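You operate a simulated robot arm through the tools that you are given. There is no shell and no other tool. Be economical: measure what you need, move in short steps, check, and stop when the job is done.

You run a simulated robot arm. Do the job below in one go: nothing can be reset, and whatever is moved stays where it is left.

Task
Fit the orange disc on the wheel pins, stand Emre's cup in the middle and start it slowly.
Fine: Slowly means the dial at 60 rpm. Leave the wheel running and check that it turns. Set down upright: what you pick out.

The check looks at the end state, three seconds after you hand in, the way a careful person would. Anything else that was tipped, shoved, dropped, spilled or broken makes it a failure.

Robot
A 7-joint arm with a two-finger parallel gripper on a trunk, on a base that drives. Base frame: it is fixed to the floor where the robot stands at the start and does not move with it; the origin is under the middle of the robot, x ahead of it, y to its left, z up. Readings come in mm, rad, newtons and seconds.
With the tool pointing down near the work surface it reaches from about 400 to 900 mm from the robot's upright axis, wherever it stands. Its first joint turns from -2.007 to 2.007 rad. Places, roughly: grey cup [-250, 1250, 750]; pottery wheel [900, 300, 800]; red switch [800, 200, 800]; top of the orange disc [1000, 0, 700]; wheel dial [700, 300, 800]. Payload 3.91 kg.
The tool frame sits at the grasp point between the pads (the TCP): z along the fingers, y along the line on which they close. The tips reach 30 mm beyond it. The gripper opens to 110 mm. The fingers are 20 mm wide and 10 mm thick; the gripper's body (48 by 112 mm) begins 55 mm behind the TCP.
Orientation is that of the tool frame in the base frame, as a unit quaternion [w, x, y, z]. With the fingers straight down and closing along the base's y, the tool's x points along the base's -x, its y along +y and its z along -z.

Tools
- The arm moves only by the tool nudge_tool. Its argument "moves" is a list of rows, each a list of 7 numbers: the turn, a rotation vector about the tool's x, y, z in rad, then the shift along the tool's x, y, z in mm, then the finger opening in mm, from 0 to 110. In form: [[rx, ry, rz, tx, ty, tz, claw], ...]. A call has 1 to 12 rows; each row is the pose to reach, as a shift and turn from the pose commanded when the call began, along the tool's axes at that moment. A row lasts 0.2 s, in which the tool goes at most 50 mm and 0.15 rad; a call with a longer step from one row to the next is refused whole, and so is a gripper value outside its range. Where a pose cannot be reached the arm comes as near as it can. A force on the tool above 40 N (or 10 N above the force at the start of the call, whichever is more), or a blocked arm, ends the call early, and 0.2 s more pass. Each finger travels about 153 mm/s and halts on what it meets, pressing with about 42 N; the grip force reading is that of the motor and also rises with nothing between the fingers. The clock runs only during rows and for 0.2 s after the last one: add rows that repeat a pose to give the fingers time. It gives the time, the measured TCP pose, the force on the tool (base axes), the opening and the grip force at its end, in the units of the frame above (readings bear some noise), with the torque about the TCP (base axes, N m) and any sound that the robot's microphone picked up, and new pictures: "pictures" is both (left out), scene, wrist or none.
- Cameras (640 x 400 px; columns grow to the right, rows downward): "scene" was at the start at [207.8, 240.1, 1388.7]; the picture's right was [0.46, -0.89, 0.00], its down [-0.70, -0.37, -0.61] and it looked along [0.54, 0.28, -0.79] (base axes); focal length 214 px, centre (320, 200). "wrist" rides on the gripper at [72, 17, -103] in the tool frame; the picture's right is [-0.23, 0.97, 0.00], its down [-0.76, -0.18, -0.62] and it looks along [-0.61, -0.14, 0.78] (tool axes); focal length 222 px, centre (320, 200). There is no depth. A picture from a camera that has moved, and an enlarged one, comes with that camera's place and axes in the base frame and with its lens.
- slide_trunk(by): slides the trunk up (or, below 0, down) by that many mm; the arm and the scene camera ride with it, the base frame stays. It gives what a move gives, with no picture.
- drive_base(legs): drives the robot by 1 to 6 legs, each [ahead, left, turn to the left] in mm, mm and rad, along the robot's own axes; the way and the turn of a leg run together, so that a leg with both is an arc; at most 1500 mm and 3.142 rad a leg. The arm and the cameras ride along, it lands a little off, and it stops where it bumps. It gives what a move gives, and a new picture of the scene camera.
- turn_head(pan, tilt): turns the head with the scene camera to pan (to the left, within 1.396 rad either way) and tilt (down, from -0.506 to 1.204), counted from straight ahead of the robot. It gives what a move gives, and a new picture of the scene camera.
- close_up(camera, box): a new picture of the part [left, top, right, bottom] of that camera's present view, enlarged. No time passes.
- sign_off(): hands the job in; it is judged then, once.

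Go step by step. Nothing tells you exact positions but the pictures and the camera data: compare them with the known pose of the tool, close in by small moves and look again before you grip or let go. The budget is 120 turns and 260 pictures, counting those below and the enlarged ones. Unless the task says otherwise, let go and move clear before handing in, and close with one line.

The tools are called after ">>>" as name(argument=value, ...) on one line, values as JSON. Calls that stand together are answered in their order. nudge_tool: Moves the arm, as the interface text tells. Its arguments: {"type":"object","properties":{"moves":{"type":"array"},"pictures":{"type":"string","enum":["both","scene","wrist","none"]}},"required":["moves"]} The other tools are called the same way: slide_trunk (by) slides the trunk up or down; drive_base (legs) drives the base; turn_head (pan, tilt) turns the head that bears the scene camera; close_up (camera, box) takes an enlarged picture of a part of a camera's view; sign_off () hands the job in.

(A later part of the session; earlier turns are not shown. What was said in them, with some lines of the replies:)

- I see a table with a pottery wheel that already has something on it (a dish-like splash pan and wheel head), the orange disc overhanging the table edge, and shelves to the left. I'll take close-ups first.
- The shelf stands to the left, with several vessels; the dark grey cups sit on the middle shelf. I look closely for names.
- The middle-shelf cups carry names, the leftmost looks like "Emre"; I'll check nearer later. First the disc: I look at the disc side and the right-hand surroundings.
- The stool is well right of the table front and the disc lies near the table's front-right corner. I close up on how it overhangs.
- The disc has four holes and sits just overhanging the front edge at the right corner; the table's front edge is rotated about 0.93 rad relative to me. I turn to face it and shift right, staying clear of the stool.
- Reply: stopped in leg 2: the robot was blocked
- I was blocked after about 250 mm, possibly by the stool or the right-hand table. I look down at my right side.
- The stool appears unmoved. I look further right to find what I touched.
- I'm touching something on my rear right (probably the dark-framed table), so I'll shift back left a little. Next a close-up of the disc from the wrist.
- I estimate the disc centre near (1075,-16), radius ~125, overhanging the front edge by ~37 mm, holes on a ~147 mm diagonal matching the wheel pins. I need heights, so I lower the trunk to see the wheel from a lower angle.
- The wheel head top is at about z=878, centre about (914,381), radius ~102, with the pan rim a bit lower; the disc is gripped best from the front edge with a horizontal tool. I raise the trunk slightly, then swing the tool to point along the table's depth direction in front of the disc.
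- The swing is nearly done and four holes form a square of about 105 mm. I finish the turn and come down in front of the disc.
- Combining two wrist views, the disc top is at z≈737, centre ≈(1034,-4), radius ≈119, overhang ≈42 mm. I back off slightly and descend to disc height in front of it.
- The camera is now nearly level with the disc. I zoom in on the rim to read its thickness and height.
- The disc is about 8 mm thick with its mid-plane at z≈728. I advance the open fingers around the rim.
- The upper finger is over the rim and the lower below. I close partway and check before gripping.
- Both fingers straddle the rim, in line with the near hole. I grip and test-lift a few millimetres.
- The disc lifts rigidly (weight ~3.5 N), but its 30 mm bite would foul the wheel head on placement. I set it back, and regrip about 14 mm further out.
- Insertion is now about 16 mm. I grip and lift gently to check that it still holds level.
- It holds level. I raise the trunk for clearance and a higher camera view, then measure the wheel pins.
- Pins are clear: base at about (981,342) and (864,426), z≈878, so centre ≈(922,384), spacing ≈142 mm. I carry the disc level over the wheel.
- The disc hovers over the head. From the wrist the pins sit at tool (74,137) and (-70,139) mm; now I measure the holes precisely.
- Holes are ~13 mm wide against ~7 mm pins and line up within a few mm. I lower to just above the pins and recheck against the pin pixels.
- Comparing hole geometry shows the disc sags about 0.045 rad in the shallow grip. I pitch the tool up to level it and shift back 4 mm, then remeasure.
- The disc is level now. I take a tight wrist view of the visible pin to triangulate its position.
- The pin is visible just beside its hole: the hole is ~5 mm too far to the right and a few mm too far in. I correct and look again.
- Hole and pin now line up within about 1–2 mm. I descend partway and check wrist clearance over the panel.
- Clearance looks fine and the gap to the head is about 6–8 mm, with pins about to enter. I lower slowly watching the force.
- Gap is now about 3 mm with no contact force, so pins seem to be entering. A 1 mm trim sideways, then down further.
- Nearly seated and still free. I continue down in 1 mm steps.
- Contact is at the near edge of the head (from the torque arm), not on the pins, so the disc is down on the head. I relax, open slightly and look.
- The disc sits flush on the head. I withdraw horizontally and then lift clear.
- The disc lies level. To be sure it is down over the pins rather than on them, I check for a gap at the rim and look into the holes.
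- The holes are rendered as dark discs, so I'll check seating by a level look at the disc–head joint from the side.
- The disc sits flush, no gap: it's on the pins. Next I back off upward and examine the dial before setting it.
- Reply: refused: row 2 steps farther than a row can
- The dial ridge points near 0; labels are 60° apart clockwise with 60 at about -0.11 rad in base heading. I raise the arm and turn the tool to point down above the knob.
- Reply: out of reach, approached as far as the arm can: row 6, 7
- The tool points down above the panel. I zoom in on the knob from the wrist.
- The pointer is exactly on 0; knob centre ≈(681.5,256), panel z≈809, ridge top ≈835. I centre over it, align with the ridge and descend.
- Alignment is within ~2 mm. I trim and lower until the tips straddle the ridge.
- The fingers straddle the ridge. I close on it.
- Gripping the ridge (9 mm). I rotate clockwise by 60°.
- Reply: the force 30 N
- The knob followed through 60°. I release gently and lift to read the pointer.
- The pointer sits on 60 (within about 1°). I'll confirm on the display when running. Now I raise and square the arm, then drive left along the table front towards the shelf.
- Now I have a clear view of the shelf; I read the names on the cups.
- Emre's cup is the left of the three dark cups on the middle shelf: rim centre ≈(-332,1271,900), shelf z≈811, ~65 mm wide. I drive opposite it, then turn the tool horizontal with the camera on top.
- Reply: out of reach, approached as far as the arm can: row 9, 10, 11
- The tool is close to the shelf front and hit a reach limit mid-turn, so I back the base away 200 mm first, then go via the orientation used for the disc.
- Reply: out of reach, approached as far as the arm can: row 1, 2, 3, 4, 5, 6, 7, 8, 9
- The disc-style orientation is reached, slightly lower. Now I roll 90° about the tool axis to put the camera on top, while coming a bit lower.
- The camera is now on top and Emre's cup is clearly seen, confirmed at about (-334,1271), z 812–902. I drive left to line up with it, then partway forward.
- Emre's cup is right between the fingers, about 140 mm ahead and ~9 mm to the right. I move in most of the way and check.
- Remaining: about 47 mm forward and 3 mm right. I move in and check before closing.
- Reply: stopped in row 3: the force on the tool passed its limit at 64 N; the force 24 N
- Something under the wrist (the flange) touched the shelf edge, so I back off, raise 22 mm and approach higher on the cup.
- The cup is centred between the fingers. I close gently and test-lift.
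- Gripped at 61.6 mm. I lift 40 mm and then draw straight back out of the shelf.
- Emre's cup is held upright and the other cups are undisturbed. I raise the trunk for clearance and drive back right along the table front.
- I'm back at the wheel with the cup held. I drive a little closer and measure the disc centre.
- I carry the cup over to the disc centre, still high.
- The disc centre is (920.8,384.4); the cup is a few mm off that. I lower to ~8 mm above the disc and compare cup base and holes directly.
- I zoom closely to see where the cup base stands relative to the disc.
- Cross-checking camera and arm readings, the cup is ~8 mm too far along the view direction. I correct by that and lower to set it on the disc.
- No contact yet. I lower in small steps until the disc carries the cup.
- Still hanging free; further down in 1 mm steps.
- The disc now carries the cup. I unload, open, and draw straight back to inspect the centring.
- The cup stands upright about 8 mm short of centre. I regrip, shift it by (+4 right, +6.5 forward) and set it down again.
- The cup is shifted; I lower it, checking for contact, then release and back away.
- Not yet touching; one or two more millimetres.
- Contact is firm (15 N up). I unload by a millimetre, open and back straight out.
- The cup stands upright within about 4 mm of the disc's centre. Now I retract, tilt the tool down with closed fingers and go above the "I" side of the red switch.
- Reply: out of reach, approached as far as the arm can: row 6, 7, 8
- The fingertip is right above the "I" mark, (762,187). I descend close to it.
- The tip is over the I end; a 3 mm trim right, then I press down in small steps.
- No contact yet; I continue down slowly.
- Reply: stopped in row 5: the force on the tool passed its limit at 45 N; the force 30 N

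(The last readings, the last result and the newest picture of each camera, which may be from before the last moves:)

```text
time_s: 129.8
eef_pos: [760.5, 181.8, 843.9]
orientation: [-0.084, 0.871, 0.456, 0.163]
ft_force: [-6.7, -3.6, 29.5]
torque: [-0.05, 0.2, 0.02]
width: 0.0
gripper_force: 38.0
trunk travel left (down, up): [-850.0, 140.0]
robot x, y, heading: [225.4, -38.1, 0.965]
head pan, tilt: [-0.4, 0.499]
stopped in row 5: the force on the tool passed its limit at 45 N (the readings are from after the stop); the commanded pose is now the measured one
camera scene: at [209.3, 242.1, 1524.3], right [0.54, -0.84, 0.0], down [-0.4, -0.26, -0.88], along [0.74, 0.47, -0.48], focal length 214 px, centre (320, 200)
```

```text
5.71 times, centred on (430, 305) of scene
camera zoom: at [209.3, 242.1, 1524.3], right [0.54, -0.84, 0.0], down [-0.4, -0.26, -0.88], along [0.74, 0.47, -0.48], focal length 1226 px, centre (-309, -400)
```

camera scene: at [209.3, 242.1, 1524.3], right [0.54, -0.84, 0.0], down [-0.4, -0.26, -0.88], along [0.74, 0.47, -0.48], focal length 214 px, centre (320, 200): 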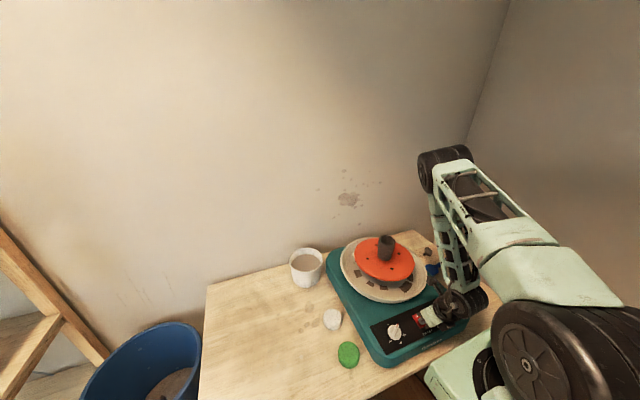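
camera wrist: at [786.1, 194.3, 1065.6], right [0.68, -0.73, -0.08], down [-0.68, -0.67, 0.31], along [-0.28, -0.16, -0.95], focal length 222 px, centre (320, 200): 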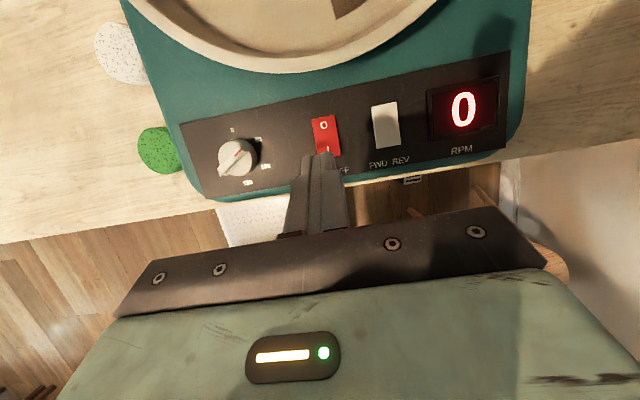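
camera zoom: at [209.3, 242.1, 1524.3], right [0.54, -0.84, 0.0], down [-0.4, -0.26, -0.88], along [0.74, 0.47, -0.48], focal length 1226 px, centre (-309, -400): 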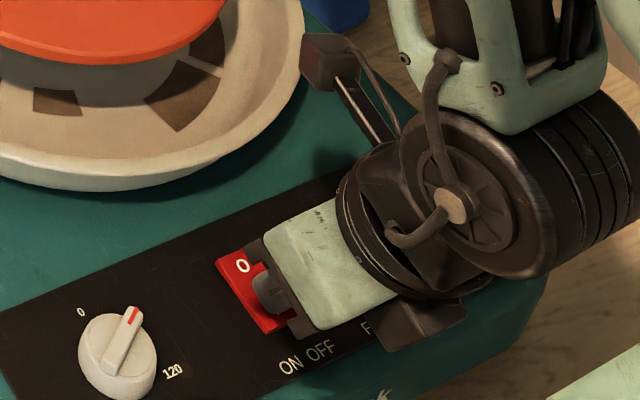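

It took a firm press (45 N). I lift off and look at the display and disc.

>>> nudge_tool(moves=[[0, 0, 0, 7, 0, -19, 0], [0, 0, 0, 21, 0, -56, 0], [0, 0, 0, 35, 0, -93, 0], [0, 0, 0, 35, 0, -93, 0]])

>>> close_up(camera="wrist", box=[200, 60, 520, 200])

>>> close_up(camera="scene", box=[340, 210, 480, 340])

```text
time_s: 130.8
eef_pos: [761.0, 183.1, 942.1]
orientation: [-0.084, 0.871, 0.457, 0.161]
ft_force: [0.8, 0.8, -0.4]
torque: [0.01, -0.01, 0.0]
width: 0.1
gripper_force: 37.3
trunk travel left (down, up): [-850.0, 140.0]
robot x, y, heading: [219.6, -40.2, 0.969]
head pan, tilt: [-0.4, 0.499]
camera scene: at [210.9, 242.7, 1523.9], right [0.54, -0.84, 0.0], down [-0.4, -0.26, -0.88], along [0.74, 0.47, -0.48], focal length 214 px, centre (320, 200)
camera wrist: at [792.7, 198.4, 1063.4], right [0.68, -0.73, -0.08], down [-0.68, -0.67, 0.31], along [-0.28, -0.16, -0.95], focal length 222 px, centre (320, 200)
```

scene: 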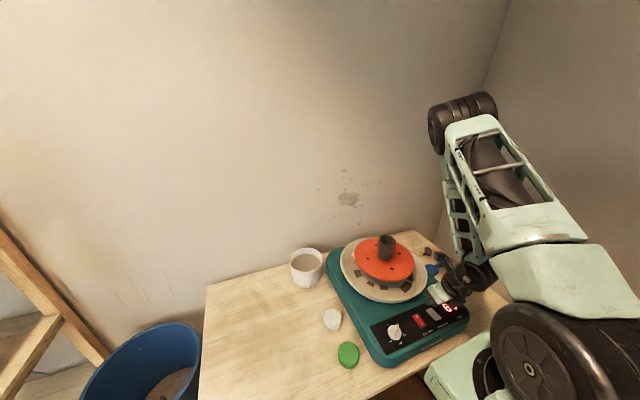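
wrist: 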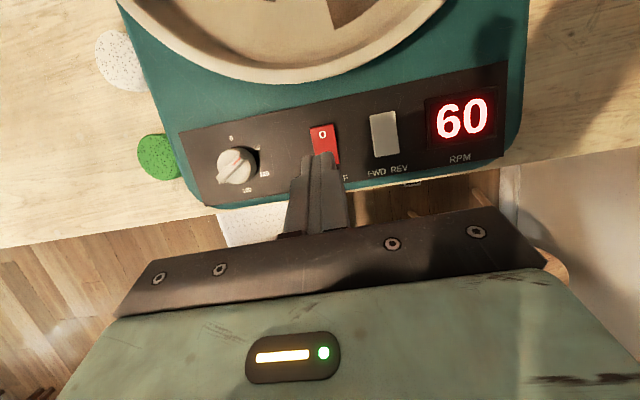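

```text
2.00 times, centred on (360, 130) of wrist
camera zoom: at [792.7, 198.4, 1063.4], right [0.68, -0.73, -0.08], down [-0.68, -0.67, 0.31], along [-0.28, -0.16, -0.95], focal length 444 px, centre (240, 340)
```

zoom: 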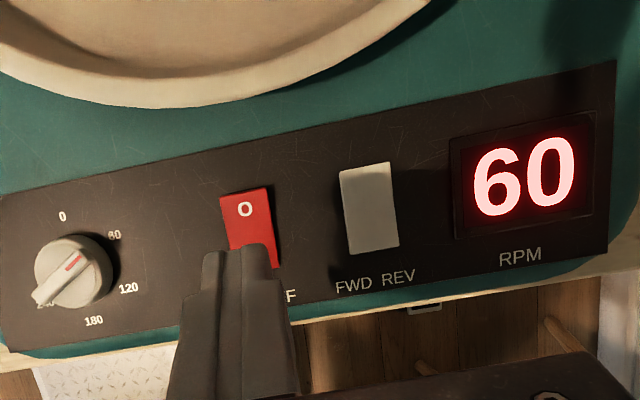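

```text
3.08 times, centred on (410, 275) of scene
camera zoom: at [210.9, 242.7, 1523.9], right [0.54, -0.84, 0.0], down [-0.4, -0.26, -0.88], along [0.74, 0.47, -0.48], focal length 660 px, centre (43, -31)
```

zoom: 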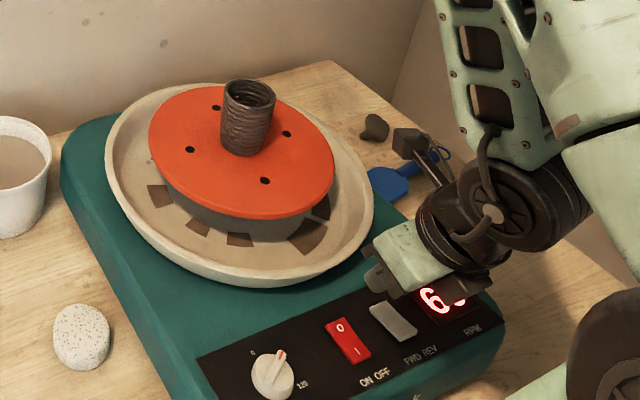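

The display reads 60 and the switch is on. I move the arm clear and take two looks to confirm the disc turns with the cup upright.

>>> nudge_tool(moves=[[0, 0, 0, 0, 0, -45, 0], [0, 0, 0, -20, 0, -85, 10], [0, 0, 0, -45, 0, -125, 20], [0, 0, 0, -70, 0, -150, 20], [0, 0, 0, -70, 0, -150, 20]], pictures="none")

>>> close_up(camera="scene", box=[320, 210, 480, 370])

>>> turn_head(pan=-0.4, tilt=0.6)

>>> close_up(camera="scene", box=[320, 180, 480, 340])

```text
time_s: 132.0
eef_pos: [760.8, 68.3, 1051.6]
orientation: [-0.084, 0.871, 0.456, 0.161]
ft_force: [-0.2, -0.3, 0.3]
torque: [-0.02, -0.01, -0.04]
width: 19.9
gripper_force: 0.1
out of reach, approached as far as the arm can: row 2, 3, 4, 5
trunk travel left (down, up): [-850.0, 140.0]
robot x, y, heading: [223.4, -39.0, 0.974]
head pan, tilt: [-0.4, 0.499]
```

```text
2.50 times, centred on (400, 290) of scene
camera zoom: at [210.7, 242.5, 1523.9], right [0.54, -0.84, 0.0], down [-0.4, -0.26, -0.88], along [0.74, 0.47, -0.48], focal length 536 px, centre (120, -25)
```

zoom: 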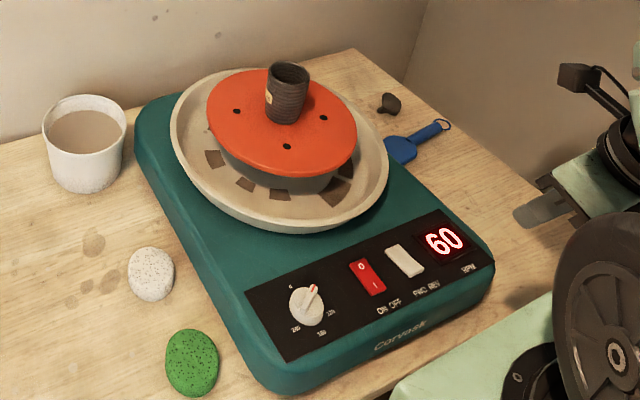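

```text
time_s: 132.7
eef_pos: [761.5, 69.1, 1051.6]
orientation: [-0.084, 0.871, 0.456, 0.162]
ft_force: [-0.3, 0.4, -1.2]
torque: [-0.03, 0.01, -0.02]
width: 19.8
gripper_force: 0.0
trunk travel left (down, up): [-850.0, 140.0]
robot x, y, heading: [222.5, -42.6, 0.971]
head pan, tilt: [-0.4, 0.6]
camera scene: at [208.6, 241.2, 1514.9], right [0.54, -0.84, 0.0], down [-0.48, -0.3, -0.83], along [0.7, 0.44, -0.56], focal length 214 px, centre (320, 200)
```

scene: 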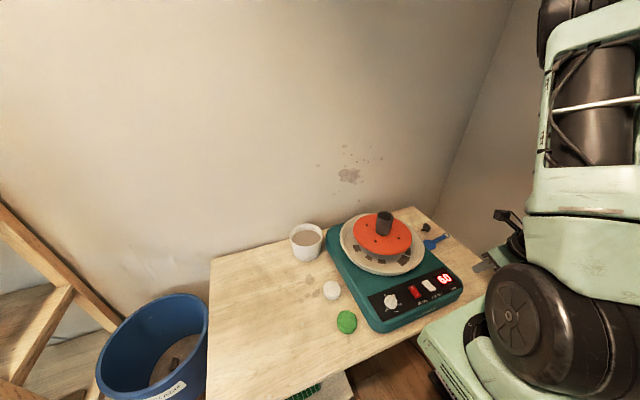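

```text
2.50 times, centred on (400, 260) of scene
camera zoom: at [208.6, 241.2, 1514.9], right [0.54, -0.84, 0.0], down [-0.48, -0.3, -0.83], along [0.7, 0.44, -0.56], focal length 536 px, centre (120, 50)
```

zoom: 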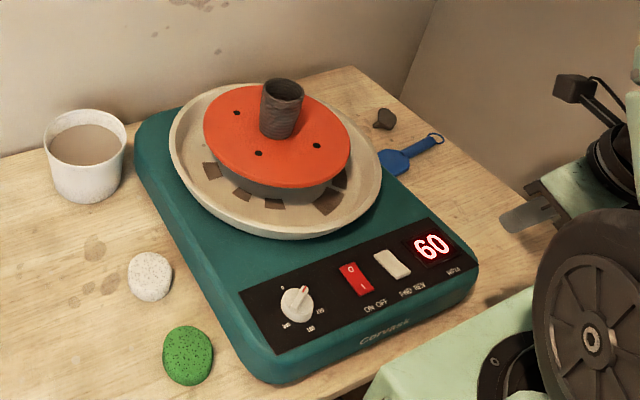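

The holes and the label have moved between looks, so the disc is turning at 60 with the cup upright in the middle. The arm is clear, so I hand in.

>>> sign_off()

```text
The job is handed in.
```

The orange disc is seated flush over the wheel pins. Emre's cup stands upright about 4 mm off its centre by my last measurement. The wheel is running with the dial on 60 and the display reading 60, and I saw it turn. I bumped something I couldn't identify with the base early on, and the wrist touched the shelf edge once; nothing looked moved in the views I had.
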